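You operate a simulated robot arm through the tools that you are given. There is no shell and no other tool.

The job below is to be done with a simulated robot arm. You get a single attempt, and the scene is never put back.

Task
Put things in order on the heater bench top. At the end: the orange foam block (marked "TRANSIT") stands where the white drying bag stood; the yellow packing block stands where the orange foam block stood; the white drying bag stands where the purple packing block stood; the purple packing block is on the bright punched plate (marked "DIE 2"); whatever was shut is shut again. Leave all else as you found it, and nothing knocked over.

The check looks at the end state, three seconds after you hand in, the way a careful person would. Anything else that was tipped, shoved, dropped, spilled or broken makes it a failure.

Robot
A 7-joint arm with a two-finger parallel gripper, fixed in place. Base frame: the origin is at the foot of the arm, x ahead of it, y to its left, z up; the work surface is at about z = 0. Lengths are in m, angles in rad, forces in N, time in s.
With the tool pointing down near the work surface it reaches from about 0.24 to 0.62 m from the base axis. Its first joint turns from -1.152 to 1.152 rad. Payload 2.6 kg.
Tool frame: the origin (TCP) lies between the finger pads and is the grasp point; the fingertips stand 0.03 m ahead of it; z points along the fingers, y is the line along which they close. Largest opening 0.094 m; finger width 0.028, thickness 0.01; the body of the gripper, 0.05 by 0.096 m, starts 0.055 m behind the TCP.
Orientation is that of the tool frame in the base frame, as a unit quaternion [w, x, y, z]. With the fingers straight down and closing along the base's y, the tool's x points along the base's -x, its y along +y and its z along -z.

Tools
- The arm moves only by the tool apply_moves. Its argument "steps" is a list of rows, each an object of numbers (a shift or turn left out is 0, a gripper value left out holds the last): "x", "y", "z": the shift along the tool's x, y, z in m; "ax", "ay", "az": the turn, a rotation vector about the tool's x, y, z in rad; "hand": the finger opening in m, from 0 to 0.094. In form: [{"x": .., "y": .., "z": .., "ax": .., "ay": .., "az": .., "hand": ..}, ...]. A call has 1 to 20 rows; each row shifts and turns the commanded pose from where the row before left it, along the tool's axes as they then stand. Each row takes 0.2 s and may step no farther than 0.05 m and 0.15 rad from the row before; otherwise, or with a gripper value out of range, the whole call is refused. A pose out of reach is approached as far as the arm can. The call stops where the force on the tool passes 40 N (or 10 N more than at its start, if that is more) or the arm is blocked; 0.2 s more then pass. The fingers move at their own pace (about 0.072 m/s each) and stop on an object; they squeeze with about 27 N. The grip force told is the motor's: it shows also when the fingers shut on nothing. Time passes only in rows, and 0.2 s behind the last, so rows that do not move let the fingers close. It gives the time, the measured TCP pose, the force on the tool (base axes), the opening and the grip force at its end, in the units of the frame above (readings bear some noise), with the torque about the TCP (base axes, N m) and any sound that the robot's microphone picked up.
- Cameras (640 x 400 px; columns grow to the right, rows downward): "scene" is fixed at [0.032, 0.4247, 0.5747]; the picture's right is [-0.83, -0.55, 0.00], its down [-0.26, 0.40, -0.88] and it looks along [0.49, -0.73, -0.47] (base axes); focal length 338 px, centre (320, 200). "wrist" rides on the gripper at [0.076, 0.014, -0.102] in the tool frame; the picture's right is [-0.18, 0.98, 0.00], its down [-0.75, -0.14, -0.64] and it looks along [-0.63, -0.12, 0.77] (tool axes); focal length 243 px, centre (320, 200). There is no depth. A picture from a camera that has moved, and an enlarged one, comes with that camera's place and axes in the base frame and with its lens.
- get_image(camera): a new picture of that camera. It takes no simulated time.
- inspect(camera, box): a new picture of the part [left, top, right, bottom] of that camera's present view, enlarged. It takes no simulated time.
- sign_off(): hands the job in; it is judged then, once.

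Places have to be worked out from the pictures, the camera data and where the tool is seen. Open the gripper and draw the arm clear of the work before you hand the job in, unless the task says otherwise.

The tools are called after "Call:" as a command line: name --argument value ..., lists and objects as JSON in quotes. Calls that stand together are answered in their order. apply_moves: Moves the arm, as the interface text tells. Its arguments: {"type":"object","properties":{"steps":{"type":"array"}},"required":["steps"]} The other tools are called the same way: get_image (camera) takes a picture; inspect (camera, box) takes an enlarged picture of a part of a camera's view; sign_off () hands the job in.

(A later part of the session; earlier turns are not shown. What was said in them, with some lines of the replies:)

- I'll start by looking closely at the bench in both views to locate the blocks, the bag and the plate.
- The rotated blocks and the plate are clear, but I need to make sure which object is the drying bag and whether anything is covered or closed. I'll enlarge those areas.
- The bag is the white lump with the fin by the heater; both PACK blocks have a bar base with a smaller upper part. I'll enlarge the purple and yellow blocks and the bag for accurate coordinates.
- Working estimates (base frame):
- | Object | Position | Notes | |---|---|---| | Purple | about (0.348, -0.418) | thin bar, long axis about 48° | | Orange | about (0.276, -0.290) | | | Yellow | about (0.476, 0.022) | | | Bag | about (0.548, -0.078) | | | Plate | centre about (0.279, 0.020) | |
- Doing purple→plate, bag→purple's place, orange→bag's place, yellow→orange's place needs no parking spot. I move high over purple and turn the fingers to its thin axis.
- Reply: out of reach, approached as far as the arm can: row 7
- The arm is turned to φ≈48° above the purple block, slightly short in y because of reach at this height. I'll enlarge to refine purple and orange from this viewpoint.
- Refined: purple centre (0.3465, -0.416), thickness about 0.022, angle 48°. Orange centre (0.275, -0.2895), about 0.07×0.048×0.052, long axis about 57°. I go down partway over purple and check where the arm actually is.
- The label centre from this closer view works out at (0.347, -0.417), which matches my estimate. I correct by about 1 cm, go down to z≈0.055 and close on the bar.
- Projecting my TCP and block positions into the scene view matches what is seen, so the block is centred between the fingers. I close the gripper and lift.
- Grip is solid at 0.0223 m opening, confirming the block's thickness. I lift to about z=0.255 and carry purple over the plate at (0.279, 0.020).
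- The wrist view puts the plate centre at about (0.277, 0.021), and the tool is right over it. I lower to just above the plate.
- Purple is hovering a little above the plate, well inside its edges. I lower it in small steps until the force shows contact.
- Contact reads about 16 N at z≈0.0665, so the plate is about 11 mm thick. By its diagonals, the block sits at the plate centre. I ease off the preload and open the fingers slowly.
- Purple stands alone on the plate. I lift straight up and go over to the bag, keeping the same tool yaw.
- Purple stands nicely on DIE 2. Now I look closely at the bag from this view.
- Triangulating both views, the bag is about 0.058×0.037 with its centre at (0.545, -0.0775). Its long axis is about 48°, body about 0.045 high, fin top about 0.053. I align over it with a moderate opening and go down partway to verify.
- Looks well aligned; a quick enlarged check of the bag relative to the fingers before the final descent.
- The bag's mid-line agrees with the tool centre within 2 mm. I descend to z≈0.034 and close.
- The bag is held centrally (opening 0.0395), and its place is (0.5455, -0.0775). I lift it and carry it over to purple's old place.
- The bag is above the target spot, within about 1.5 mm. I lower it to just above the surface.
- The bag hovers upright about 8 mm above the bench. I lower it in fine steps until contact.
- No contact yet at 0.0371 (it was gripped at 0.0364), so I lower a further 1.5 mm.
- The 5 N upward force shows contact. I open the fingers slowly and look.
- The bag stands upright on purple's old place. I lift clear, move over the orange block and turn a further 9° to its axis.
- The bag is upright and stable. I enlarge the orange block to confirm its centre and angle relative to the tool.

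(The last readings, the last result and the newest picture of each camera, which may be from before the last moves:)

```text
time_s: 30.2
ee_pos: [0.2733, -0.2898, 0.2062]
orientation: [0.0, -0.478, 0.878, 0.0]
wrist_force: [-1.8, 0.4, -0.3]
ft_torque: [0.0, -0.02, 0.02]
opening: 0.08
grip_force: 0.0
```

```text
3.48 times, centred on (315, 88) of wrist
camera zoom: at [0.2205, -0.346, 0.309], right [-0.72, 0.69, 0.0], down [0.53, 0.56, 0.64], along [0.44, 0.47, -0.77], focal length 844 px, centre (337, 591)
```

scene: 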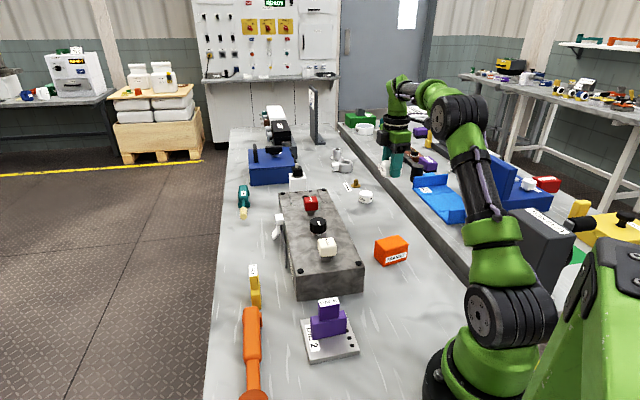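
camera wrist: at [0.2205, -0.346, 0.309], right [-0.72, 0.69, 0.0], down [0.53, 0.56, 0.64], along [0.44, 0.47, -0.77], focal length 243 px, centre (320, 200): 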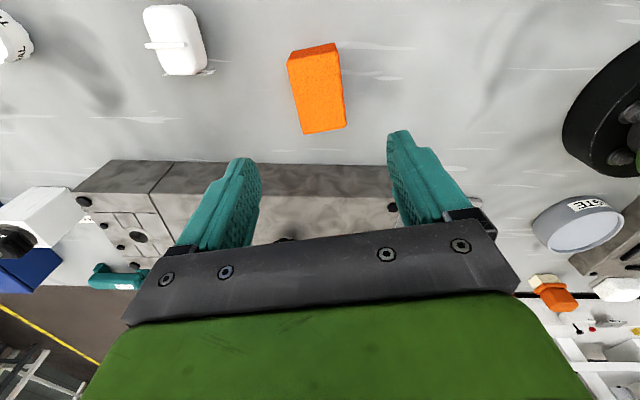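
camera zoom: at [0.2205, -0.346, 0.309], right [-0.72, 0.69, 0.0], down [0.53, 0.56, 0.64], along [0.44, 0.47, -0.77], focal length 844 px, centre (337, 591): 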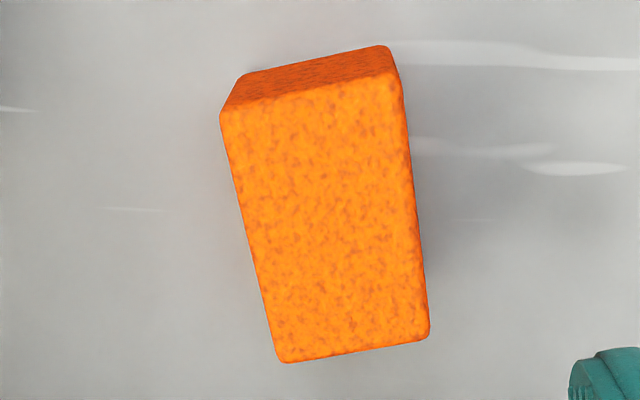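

The orange centre comes out at (0.2757, -0.2893) with axis 57°, matching the tool yaw. I shift by 2 mm, descend and grip.

Call:
apply_moves --steps '[{"x": -0.0017, "y": -0.0017}, {"z": 0.05}, {"z": 0.05}, {"z": 0.04}, {"z": 0.02}, {"z": 0.012}, {}, {"hand": 0.06}, {"hand": 0.04}, {"hand": 0.035}, {"hand": 0.035}, {}]'

Call:
get_image --camera "wrist"

Call:
inspect --camera "scene" --box '[330, 180, 430, 290]'

```text
time_s: 32.8
ee_pos: [0.2751, -0.2904, 0.0343]
orientation: [0.001, -0.477, 0.879, 0.0]
wrist_force: [-0.1, -0.8, 0.1]
ft_torque: [0.0, 0.0, 0.01]
opening: 0.0532
grip_force: 27.1
```

```text
taken
camera wrist: at [0.2223, -0.3462, 0.137], right [-0.72, 0.69, 0.0], down [0.53, 0.56, 0.64], along [0.44, 0.46, -0.77], focal length 243 px, centre (320, 200)
```

wrist: 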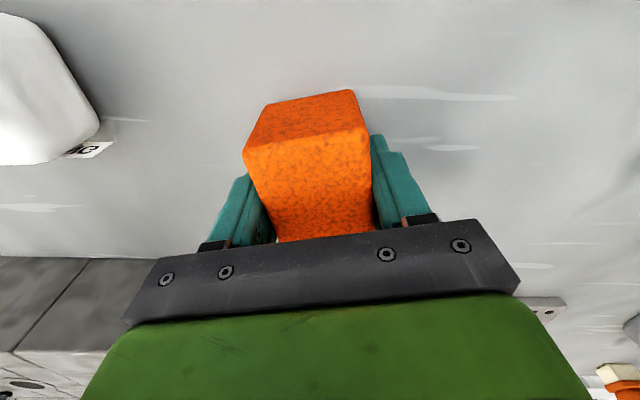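

```text
3.64 times, centred on (380, 235) of scene
camera zoom: at [0.032, 0.4247, 0.5747], right [-0.83, -0.55, 0.0], down [-0.26, 0.4, -0.88], along [0.49, -0.73, -0.47], focal length 1228 px, centre (102, 73)
```

zoom: 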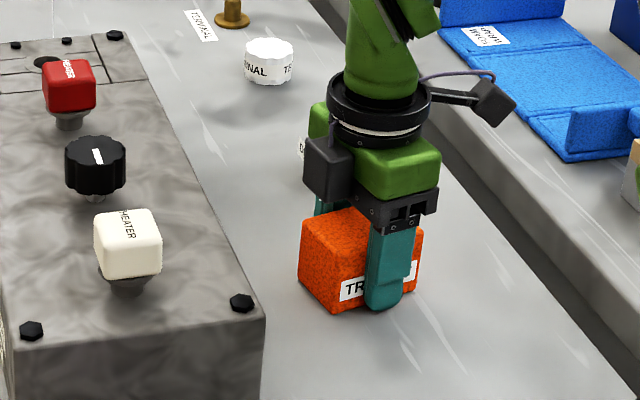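

Orange is gripped (opening 0.053) with its place at (0.2755, -0.290). I lift high above the heater knobs, turn back 9°, and carry it to the bag's old place.

Call:
apply_moves --steps '[{"z": -0.03}, {"z": -0.05}, {"z": -0.05}, {"z": -0.05}, {"z": -0.03}, {"az": 0.0785}, {"az": 0.0785}, {"x": -0.04236, "y": -0.00733}, {"x": -0.04236, "y": -0.00733}, {"x": -0.04236, "y": -0.00733}, {"x": -0.04236, "y": -0.00733}, {"x": -0.04236, "y": -0.00733}, {"x": -0.04236, "y": -0.00733}, {"x": -0.04236, "y": -0.00733}, {"x": -0.04236, "y": -0.00733}, {}]'

Call:
get_image --camera "wrist"

Call:
get_image --camera "scene"

```text
time_s: 36.2
ee_pos: [0.5475, -0.076, 0.2435]
orientation: [0.0, -0.407, 0.914, 0.0]
wrist_force: [-0.4, 0.1, -0.3]
ft_torque: [0.01, 0.02, 0.0]
opening: 0.0534
grip_force: 27.4
```

```text
taken
camera wrist: at [0.4846, -0.1234, 0.3465], right [-0.61, 0.79, 0.0], down [0.61, 0.47, 0.64], along [0.51, 0.39, -0.77], focal length 243 px, centre (320, 200)
```

wrist: 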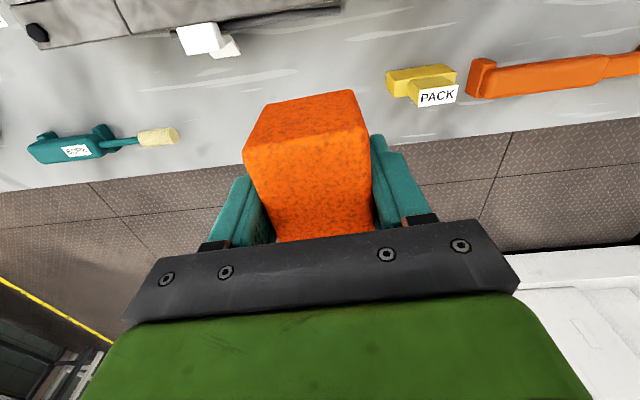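

```text
taken
```

scene: 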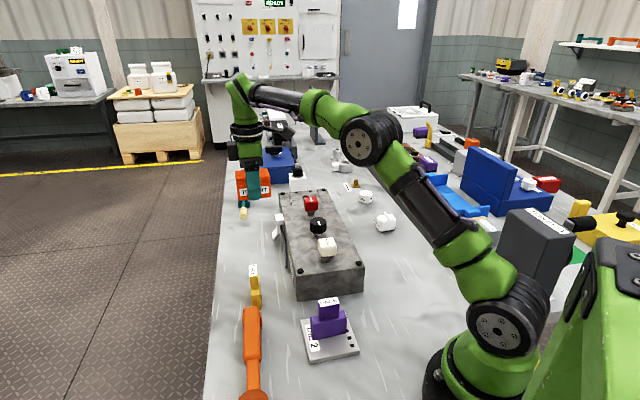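

I trim 2–3 mm and lower towards the bag's old place, stopping a little above the bench to verify.

Call:
apply_moves --steps '[{"x": 0.0024, "y": 0.0005}, {"z": 0.05}, {"z": 0.05}, {"z": 0.05}, {"z": 0.035}, {"z": 0.01}, {}]'

Call:
inspect --camera "scene" --box '[210, 190, 320, 300]'

Call:
get_image --camera "wrist"

```text
time_s: 37.8
ee_pos: [0.5446, -0.0781, 0.0487]
orientation: [0.0, -0.407, 0.913, 0.0]
wrist_force: [-0.8, -0.3, -0.4]
ft_torque: [-0.02, 0.01, 0.01]
opening: 0.0535
grip_force: 26.5
```

```text
3.64 times, centred on (265, 245) of scene
camera zoom: at [0.032, 0.4247, 0.5747], right [-0.83, -0.55, 0.0], down [-0.26, 0.4, -0.88], along [0.49, -0.73, -0.47], focal length 1228 px, centre (520, 36)
```

zoom: 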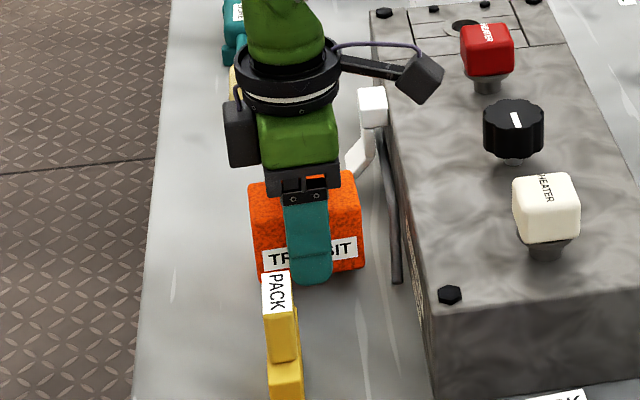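

```text
taken
camera wrist: at [0.4833, -0.1253, 0.1516], right [-0.61, 0.79, 0.0], down [0.61, 0.47, 0.64], along [0.51, 0.39, -0.77], focal length 243 px, centre (320, 200)
```

wrist: 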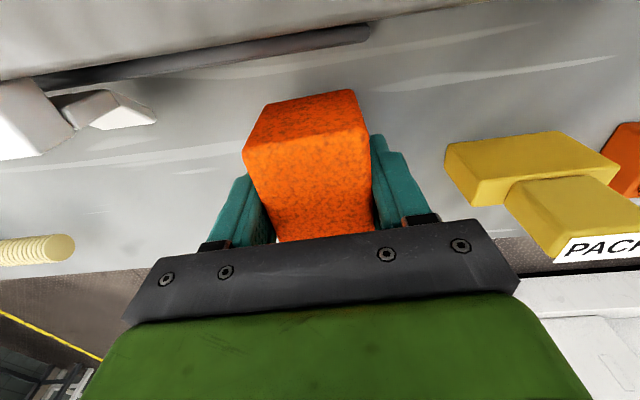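

Clearances to yellow, the heater bar and the clip all look fine. The block bottom is about 14 mm up, so I lower to contact in decreasing steps.

Call:
apply_moves --steps '[{"z": 0.007}, {"z": 0.004}, {"z": 0.0018}, {"z": 0.001}, {}]'

```text
time_s: 39.0
ee_pos: [0.5454, -0.0767, 0.0342]
orientation: [0.0, -0.406, 0.914, 0.0]
wrist_force: [0.2, -0.2, -0.4]
ft_torque: [0.0, -0.02, 0.01]
opening: 0.0535
grip_force: 27.1
```

No contact force yet at 0.0342, so I lower another millimetre or so; the fingertips still have 3 mm of clearance.

Call:
apply_moves --steps '[{"z": 0.0007}, {"z": 0.0006}, {}]'

```text
time_s: 39.8
ee_pos: [0.5449, -0.0774, 0.0345]
orientation: [0.0, -0.407, 0.913, 0.0]
wrist_force: [-0.1, 0.3, -0.3]
ft_torque: [0.01, -0.03, 0.01]
opening: 0.0533
grip_force: 26.3
```

Still no force reading; with about 1 mm of reading noise I lower another 1 mm.

Call:
apply_moves --steps '[{"z": 0.001}, {}, {}]'

Call:
inspect --camera "scene" --box '[235, 220, 305, 290]'

```text
time_s: 40.6
ee_pos: [0.5457, -0.0762, 0.0343]
orientation: [0.0, -0.406, 0.914, 0.0]
wrist_force: [-3.6, 0.2, 5.6]
ft_torque: [0.02, 0.08, -0.03]
opening: 0.0532
grip_force: 26.8
```

```text
5.71 times, centred on (270, 255) of scene
camera zoom: at [0.0319, 0.4247, 0.5747], right [-0.83, -0.55, 0.0], down [-0.26, 0.4, -0.88], along [0.49, -0.73, -0.47], focal length 1929 px, centre (606, -114)
```

zoom: 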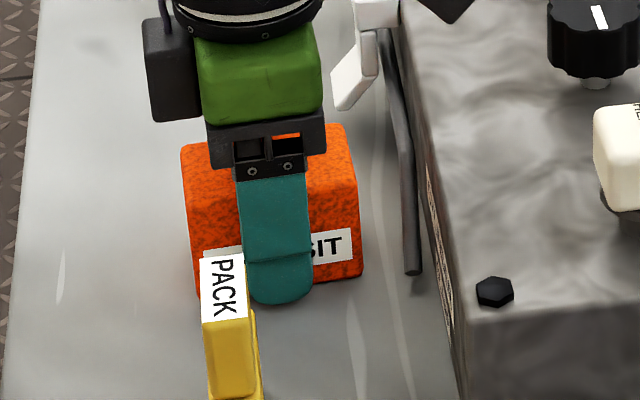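

The 5.6 N upward force shows contact with the bench. I open the fingers moderately (yellow is clear) and rise.

Call:
apply_moves --steps '[{"hand": 0.058}, {"hand": 0.066}, {"hand": 0.074}, {"hand": 0.074}, {"z": -0.03}, {"z": -0.04}, {"z": -0.05}, {"z": -0.05}, {}]'

Call:
get_image --camera "wrist"

Call:
inspect --camera "scene" --box '[210, 220, 310, 320]'

```text
time_s: 42.6
ee_pos: [0.546, -0.0762, 0.2035]
orientation: [0.0, -0.407, 0.914, 0.0]
wrist_force: [-0.7, -0.3, 0.1]
ft_torque: [-0.02, -0.04, 0.02]
opening: 0.074
grip_force: 0.1
```

```text
taken
camera wrist: at [0.4832, -0.1247, 0.3065], right [-0.61, 0.79, 0.0], down [0.61, 0.47, 0.64], along [0.51, 0.39, -0.77], focal length 243 px, centre (320, 200)
```

wrist: 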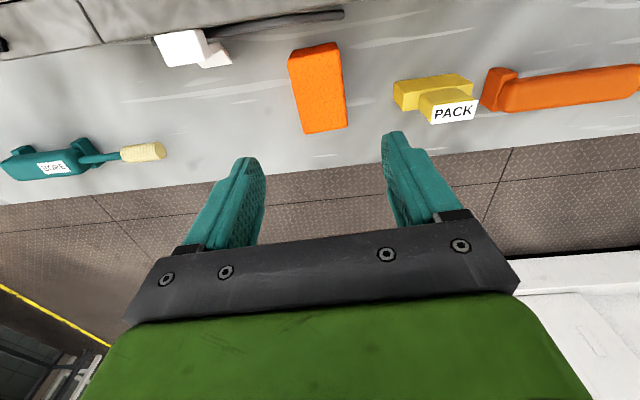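

```text
4.00 times, centred on (260, 270) of scene
camera zoom: at [0.032, 0.4247, 0.5747], right [-0.83, -0.55, 0.0], down [-0.26, 0.4, -0.88], along [0.49, -0.73, -0.47], focal length 1350 px, centre (560, -80)
```

zoom: 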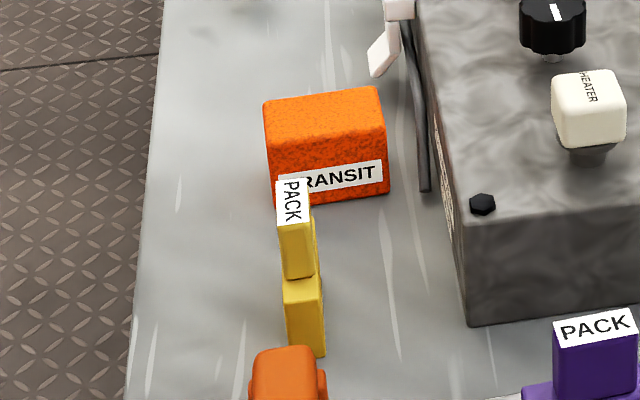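

Orange stands upright at the bag's old place and yellow is untouched. I enlarge yellow and the nearby mallet head for a refined grasp position.

Call:
inspect --camera "wrist" --box '[380, 50, 500, 140]'

```text
4.44 times, centred on (440, 95) of wrist
camera zoom: at [0.4832, -0.1247, 0.3065], right [-0.61, 0.79, 0.0], down [0.61, 0.47, 0.64], along [0.51, 0.39, -0.77], focal length 1078 px, centre (-213, 667)
```

zoom: 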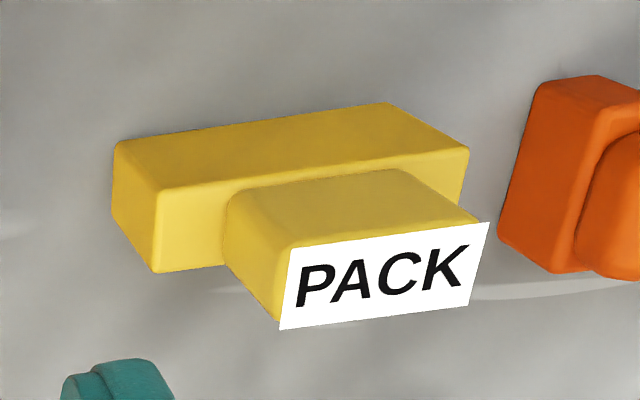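

Yellow's centre is at (0.4745, 0.0228) with the bar axis at about 135.4°. I move over it at height and turn about 92.6° so the fingers close across its thin side.

Call:
apply_moves --steps '[{"x": -0.0086, "y": 0.0398}, {"x": -0.0086, "y": 0.0398}, {"x": -0.0086, "y": 0.0397}, {"az": 0.14697}, {"az": 0.14697}, {"az": 0.14697}, {"az": 0.14697}, {"az": 0.14697}, {"az": 0.14697}, {"az": 0.14697}, {"az": 0.14697}, {"az": 0.14697}, {"az": 0.14697}, {"az": 0.14697, "hand": 0.065}, {}]'

Call:
get_image --camera "wrist"

Call:
get_image --camera "scene"

```text
time_s: 45.8
ee_pos: [0.4731, 0.022, 0.2022]
orientation: [0.0, 0.38, 0.925, -0.001]
wrist_force: [-0.3, 0.4, 0.4]
ft_torque: [-0.01, -0.01, 0.01]
opening: 0.0651
grip_force: 0.0
```

```text
taken
camera wrist: at [0.4294, 0.085, 0.306], right [0.82, 0.57, 0.0], down [0.44, -0.63, 0.64], along [0.36, -0.53, -0.77], focal length 243 px, centre (320, 200)
```

wrist: 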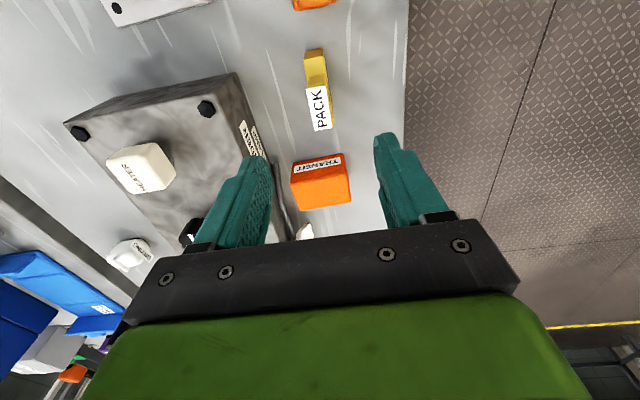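

```text
taken
```

scene: 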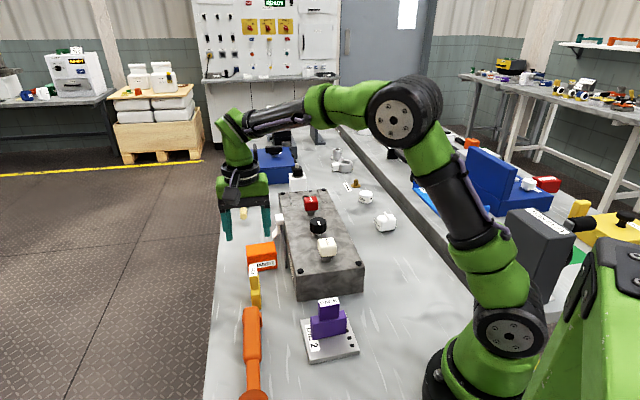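

The tool is over yellow with the new yaw. I enlarge to verify alignment before descending.

Call:
inspect --camera "wrist" --box '[275, 35, 365, 140]'

```text
3.81 times, centred on (320, 88) of wrist
camera zoom: at [0.4294, 0.085, 0.306], right [0.82, 0.57, 0.0], down [0.44, -0.63, 0.64], along [0.36, -0.53, -0.77], focal length 924 px, centre (320, 629)
```

zoom: 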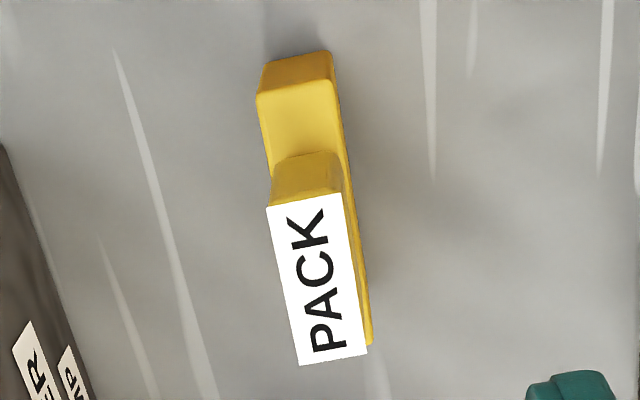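

Yellow lies within about 1–2 mm of the tool centre line. I descend to z≈0.055 and close as I did for purple.

Call:
apply_moves --steps '[{"z": 0.05}, {"z": 0.045}, {"z": 0.03}, {"z": 0.022}, {}]'

Call:
get_image --camera "wrist"

Call:
inspect --camera "scene" --box '[200, 220, 310, 330]'

```text
time_s: 47.0
ee_pos: [0.475, 0.0218, 0.0535]
orientation: [0.0, 0.379, 0.925, 0.0]
wrist_force: [-0.8, -0.3, 0.8]
ft_torque: [0.0, 0.02, 0.02]
opening: 0.0652
grip_force: 0.0
```

```text
taken
camera wrist: at [0.4295, 0.0849, 0.1581], right [0.82, 0.57, 0.0], down [0.44, -0.63, 0.64], along [0.37, -0.53, -0.77], focal length 243 px, centre (320, 200)
```

wrist: 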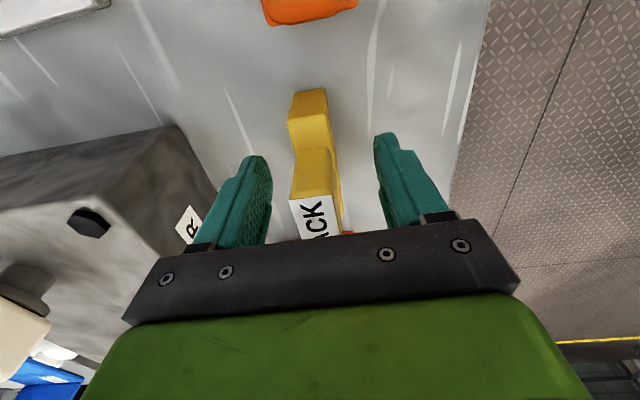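

```text
3.64 times, centred on (255, 275) of scene
camera zoom: at [0.032, 0.4247, 0.5747], right [-0.83, -0.55, 0.0], down [-0.26, 0.4, -0.88], along [0.49, -0.73, -0.47], focal length 1228 px, centre (556, -73)
```

zoom: 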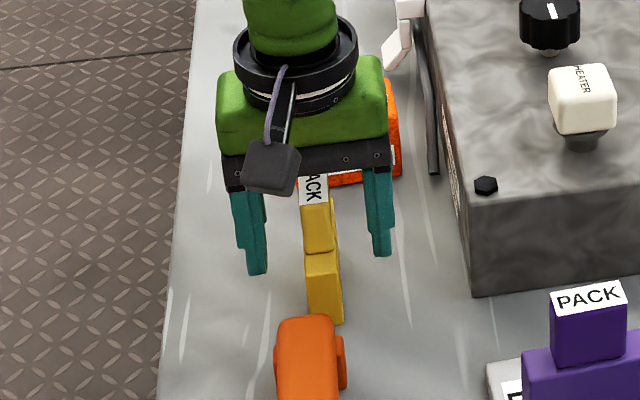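

Same picture as when purple was gripped: yellow is centred between the fingers. I close and lift to a safe height.

Call:
apply_moves --steps '[{"hand": 0.035}, {"hand": 0.012}, {"hand": 0.012}, {"hand": 0.012}, {"hand": 0.012}, {}]'

Call:
inspect --camera "scene" --box '[200, 220, 310, 330]'

```text
time_s: 48.4
ee_pos: [0.4747, 0.0212, 0.0559]
orientation: [0.0, 0.38, 0.925, 0.0]
wrist_force: [-0.4, -0.2, -0.2]
ft_torque: [0.0, 0.01, 0.0]
opening: 0.022
grip_force: 26.3
```

```text
3.64 times, centred on (255, 275) of scene
camera zoom: at [0.032, 0.4247, 0.5747], right [-0.83, -0.55, 0.0], down [-0.26, 0.4, -0.88], along [0.49, -0.73, -0.47], focal length 1228 px, centre (556, -73)
```

zoom: 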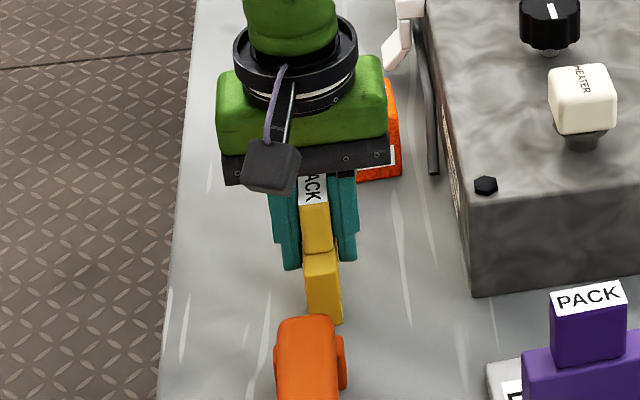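

Gripped at 0.022. I lift well above the knobs and carry yellow to orange's old place at (0.2755, -0.2898).

Call:
apply_moves --steps '[{"z": -0.03}, {"z": -0.04}, {"z": -0.045}, {"z": -0.045}, {"z": -0.04}, {"x": -0.00957, "y": -0.04516}, {"x": -0.00957, "y": -0.04516}, {"x": -0.00957, "y": -0.04516}, {"x": -0.00957, "y": -0.04516}, {"x": -0.00957, "y": -0.04516}, {"x": -0.00957, "y": -0.04516}, {"x": -0.00957, "y": -0.04516}, {"x": -0.00957, "y": -0.04516}, {}]'

Call:
get_image --camera "wrist"

Call:
get_image --camera "scene"

```text
time_s: 51.4
ee_pos: [0.275, -0.2896, 0.2569]
orientation: [0.0, 0.379, 0.925, 0.0]
wrist_force: [0.1, 0.1, -1.9]
ft_torque: [0.01, 0.04, -0.04]
opening: 0.0225
grip_force: 27.2
```

```text
taken
camera wrist: at [0.2299, -0.2276, 0.3589], right [0.82, 0.57, 0.0], down [0.44, -0.63, 0.64], along [0.37, -0.53, -0.77], focal length 243 px, centre (320, 200)
```

wrist: 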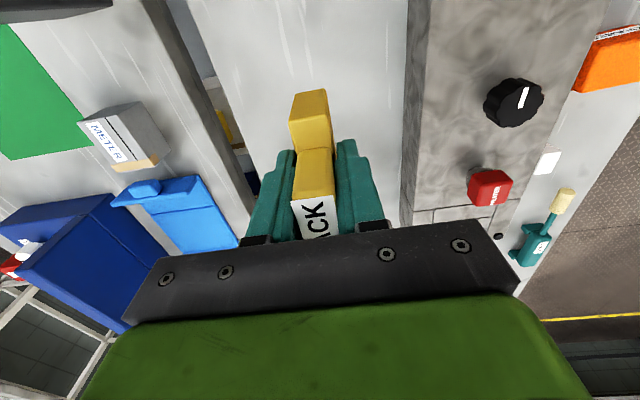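

```text
taken
```

scene: 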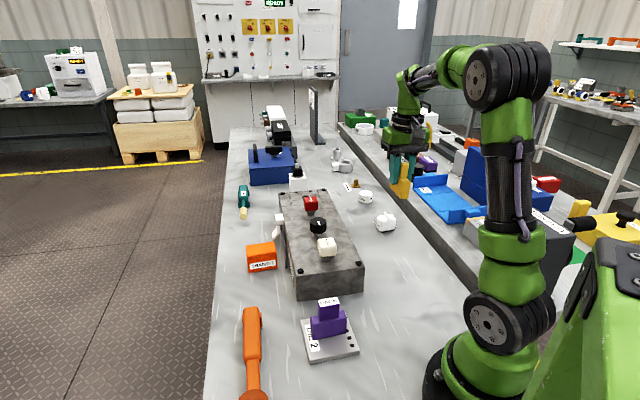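

Yellow is above orange's old place. I lower it to about 8 mm above the bench and check.

Call:
apply_moves --steps '[{"z": 0.05}, {"z": 0.05}, {"z": 0.05}, {"z": 0.03}, {"z": 0.012}, {}]'

Call:
inspect --camera "scene" --box '[330, 180, 430, 280]'

```text
time_s: 52.8
ee_pos: [0.2744, -0.2901, 0.0651]
orientation: [0.0, 0.38, 0.925, 0.0]
wrist_force: [-0.5, 0.7, -3.2]
ft_torque: [0.01, 0.0, 0.02]
opening: 0.0222
grip_force: 27.0
```

```text
4.00 times, centred on (380, 230) of scene
camera zoom: at [0.032, 0.4246, 0.5747], right [-0.83, -0.55, 0.0], down [-0.26, 0.4, -0.88], along [0.49, -0.73, -0.47], focal length 1350 px, centre (80, 80)
```

zoom: 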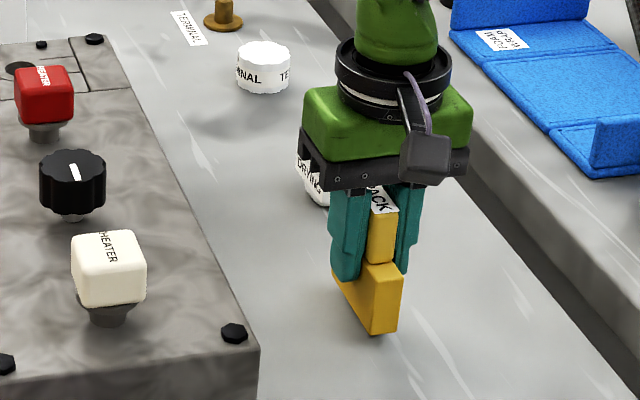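

Everything is clear and upright. I lower to contact in small steps.

Call:
apply_moves --steps '[{"z": 0.004}, {"z": 0.003}, {"z": 0.0015}, {"z": 0.0008}, {}]'

```text
time_s: 54.0
ee_pos: [0.2744, -0.2898, 0.0543]
orientation: [0.0, 0.38, 0.925, 0.001]
wrist_force: [-5.1, 4.5, 14.6]
ft_torque: [0.27, 0.33, 0.0]
opening: 0.0224
grip_force: 27.2
```

The block is in contact at about 15 N. I ease up slightly, open slowly and check it stands.

Call:
apply_moves --steps '[{"z": -0.001}, {}, {"hand": 0.03}, {"hand": 0.045}, {"hand": 0.058}, {"hand": 0.058}, {}]'

Call:
inspect --camera "scene" --box '[330, 180, 430, 280]'

```text
time_s: 55.6
ee_pos: [0.2745, -0.2901, 0.0555]
orientation: [0.0, 0.38, 0.925, 0.0]
wrist_force: [-0.1, 0.2, -0.2]
ft_torque: [0.02, 0.01, -0.02]
opening: 0.0581
grip_force: 0.0
```

```text
4.00 times, centred on (380, 230) of scene
camera zoom: at [0.032, 0.4247, 0.5747], right [-0.83, -0.55, 0.0], down [-0.26, 0.4, -0.88], along [0.49, -0.73, -0.47], focal length 1350 px, centre (80, 80)
```

zoom: 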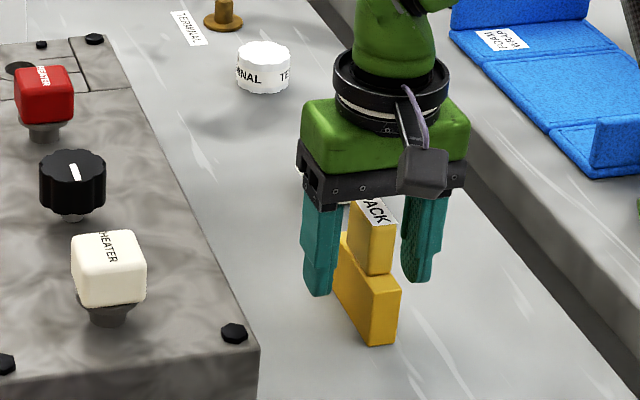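

Yellow stands on its own. I rise straight up and draw the arm back to about the starting pose.

Call:
apply_moves --steps '[{"z": -0.03}, {"z": -0.04}, {"z": -0.05}, {"z": -0.05}, {"z": -0.05}, {"z": -0.05, "hand": 0.094}, {"x": 0.0228, "y": 0.0397}, {"x": 0.0228, "y": 0.0397}, {"x": 0.0228, "y": 0.0397}, {"x": 0.0228, "y": 0.0397}, {"x": 0.0228, "y": 0.0397}, {"az": -0.1297}, {"az": -0.1297}, {"az": -0.1297}, {"az": -0.1297}, {"az": -0.1297}, {"az": -0.1297}, {}]'

Call:
get_image --camera "scene"

Call:
get_image --camera "wrist"

Call:
inspect --camera "scene" --box '[220, 180, 440, 380]'

```text
time_s: 59.4
ee_pos: [0.3316, -0.0693, 0.3257]
orientation: [0.0, -0.001, 1.0, 0.0]
wrist_force: [0.4, -0.6, 0.8]
ft_torque: [0.0, 0.01, 0.0]
opening: 0.0941
grip_force: 0.0
```

```text
taken
```

scene: 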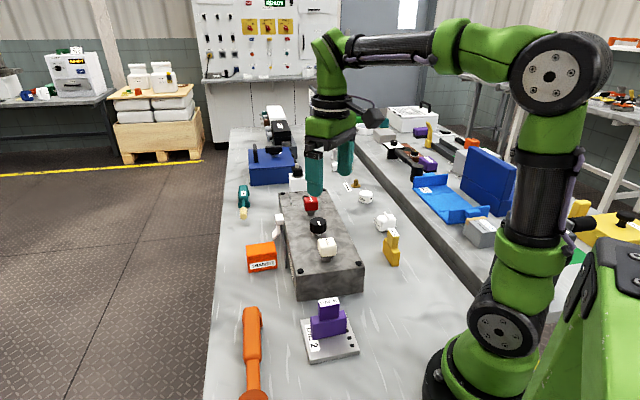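

```text
taken
camera wrist: at [0.2559, -0.0547, 0.4288], right [0.18, 0.98, 0.0], down [0.75, -0.14, 0.64], along [0.63, -0.12, -0.77], focal length 243 px, centre (320, 200)
```

wrist: 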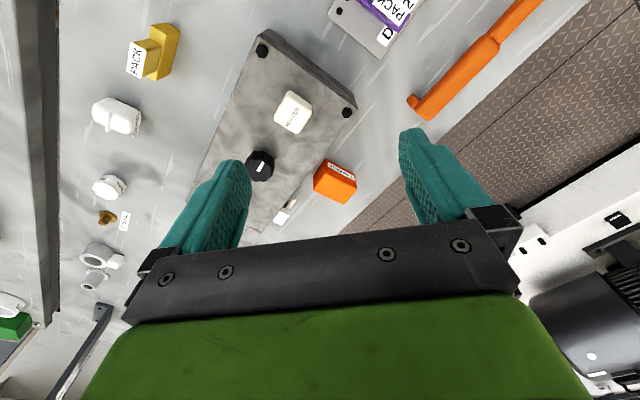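

```text
2.00 times, centred on (330, 280) of scene
camera zoom: at [0.032, 0.4247, 0.5747], right [-0.83, -0.55, 0.0], down [-0.26, 0.4, -0.88], along [0.49, -0.73, -0.47], focal length 675 px, centre (300, 40)
```

zoom: 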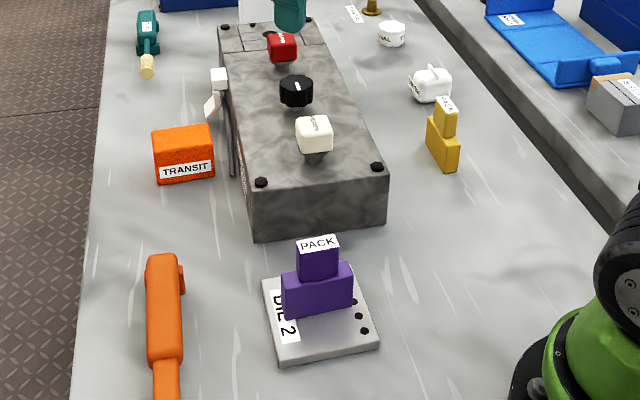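

Final pictures show all four items upright in their intended places. The plate, mallet, clip, heater knobs and the rest look unchanged, nothing had been opened, and the gripper is open and clear. I hand in the job.

Call:
sign_off

```text
The job is handed in.
```

The rearrangement is finished and handed in. In the last pictures all four items stand upright in their new places:

- **Purple packing block:** at the centre of the DIE 2 plate.
- **White drying bag:** where the purple block stood.
- **Orange TRANSIT block:** where the bag stood, turned about 9° to line up with how the bag stood.
- **Yellow packing block:** where the orange block stood. It keeps its own direction, so it does not point the way the orange block did.

By the arm's own readings, each item that took another's place is within about 2 mm of that spot. Reading noise is about 1 mm.

Nothing needed opening, so there was nothing to shut again. The plate, mallet, heater knobs, clip and the other things on the bench look unchanged from the first pictures. The gripper is open and the arm is back near its starting pose.
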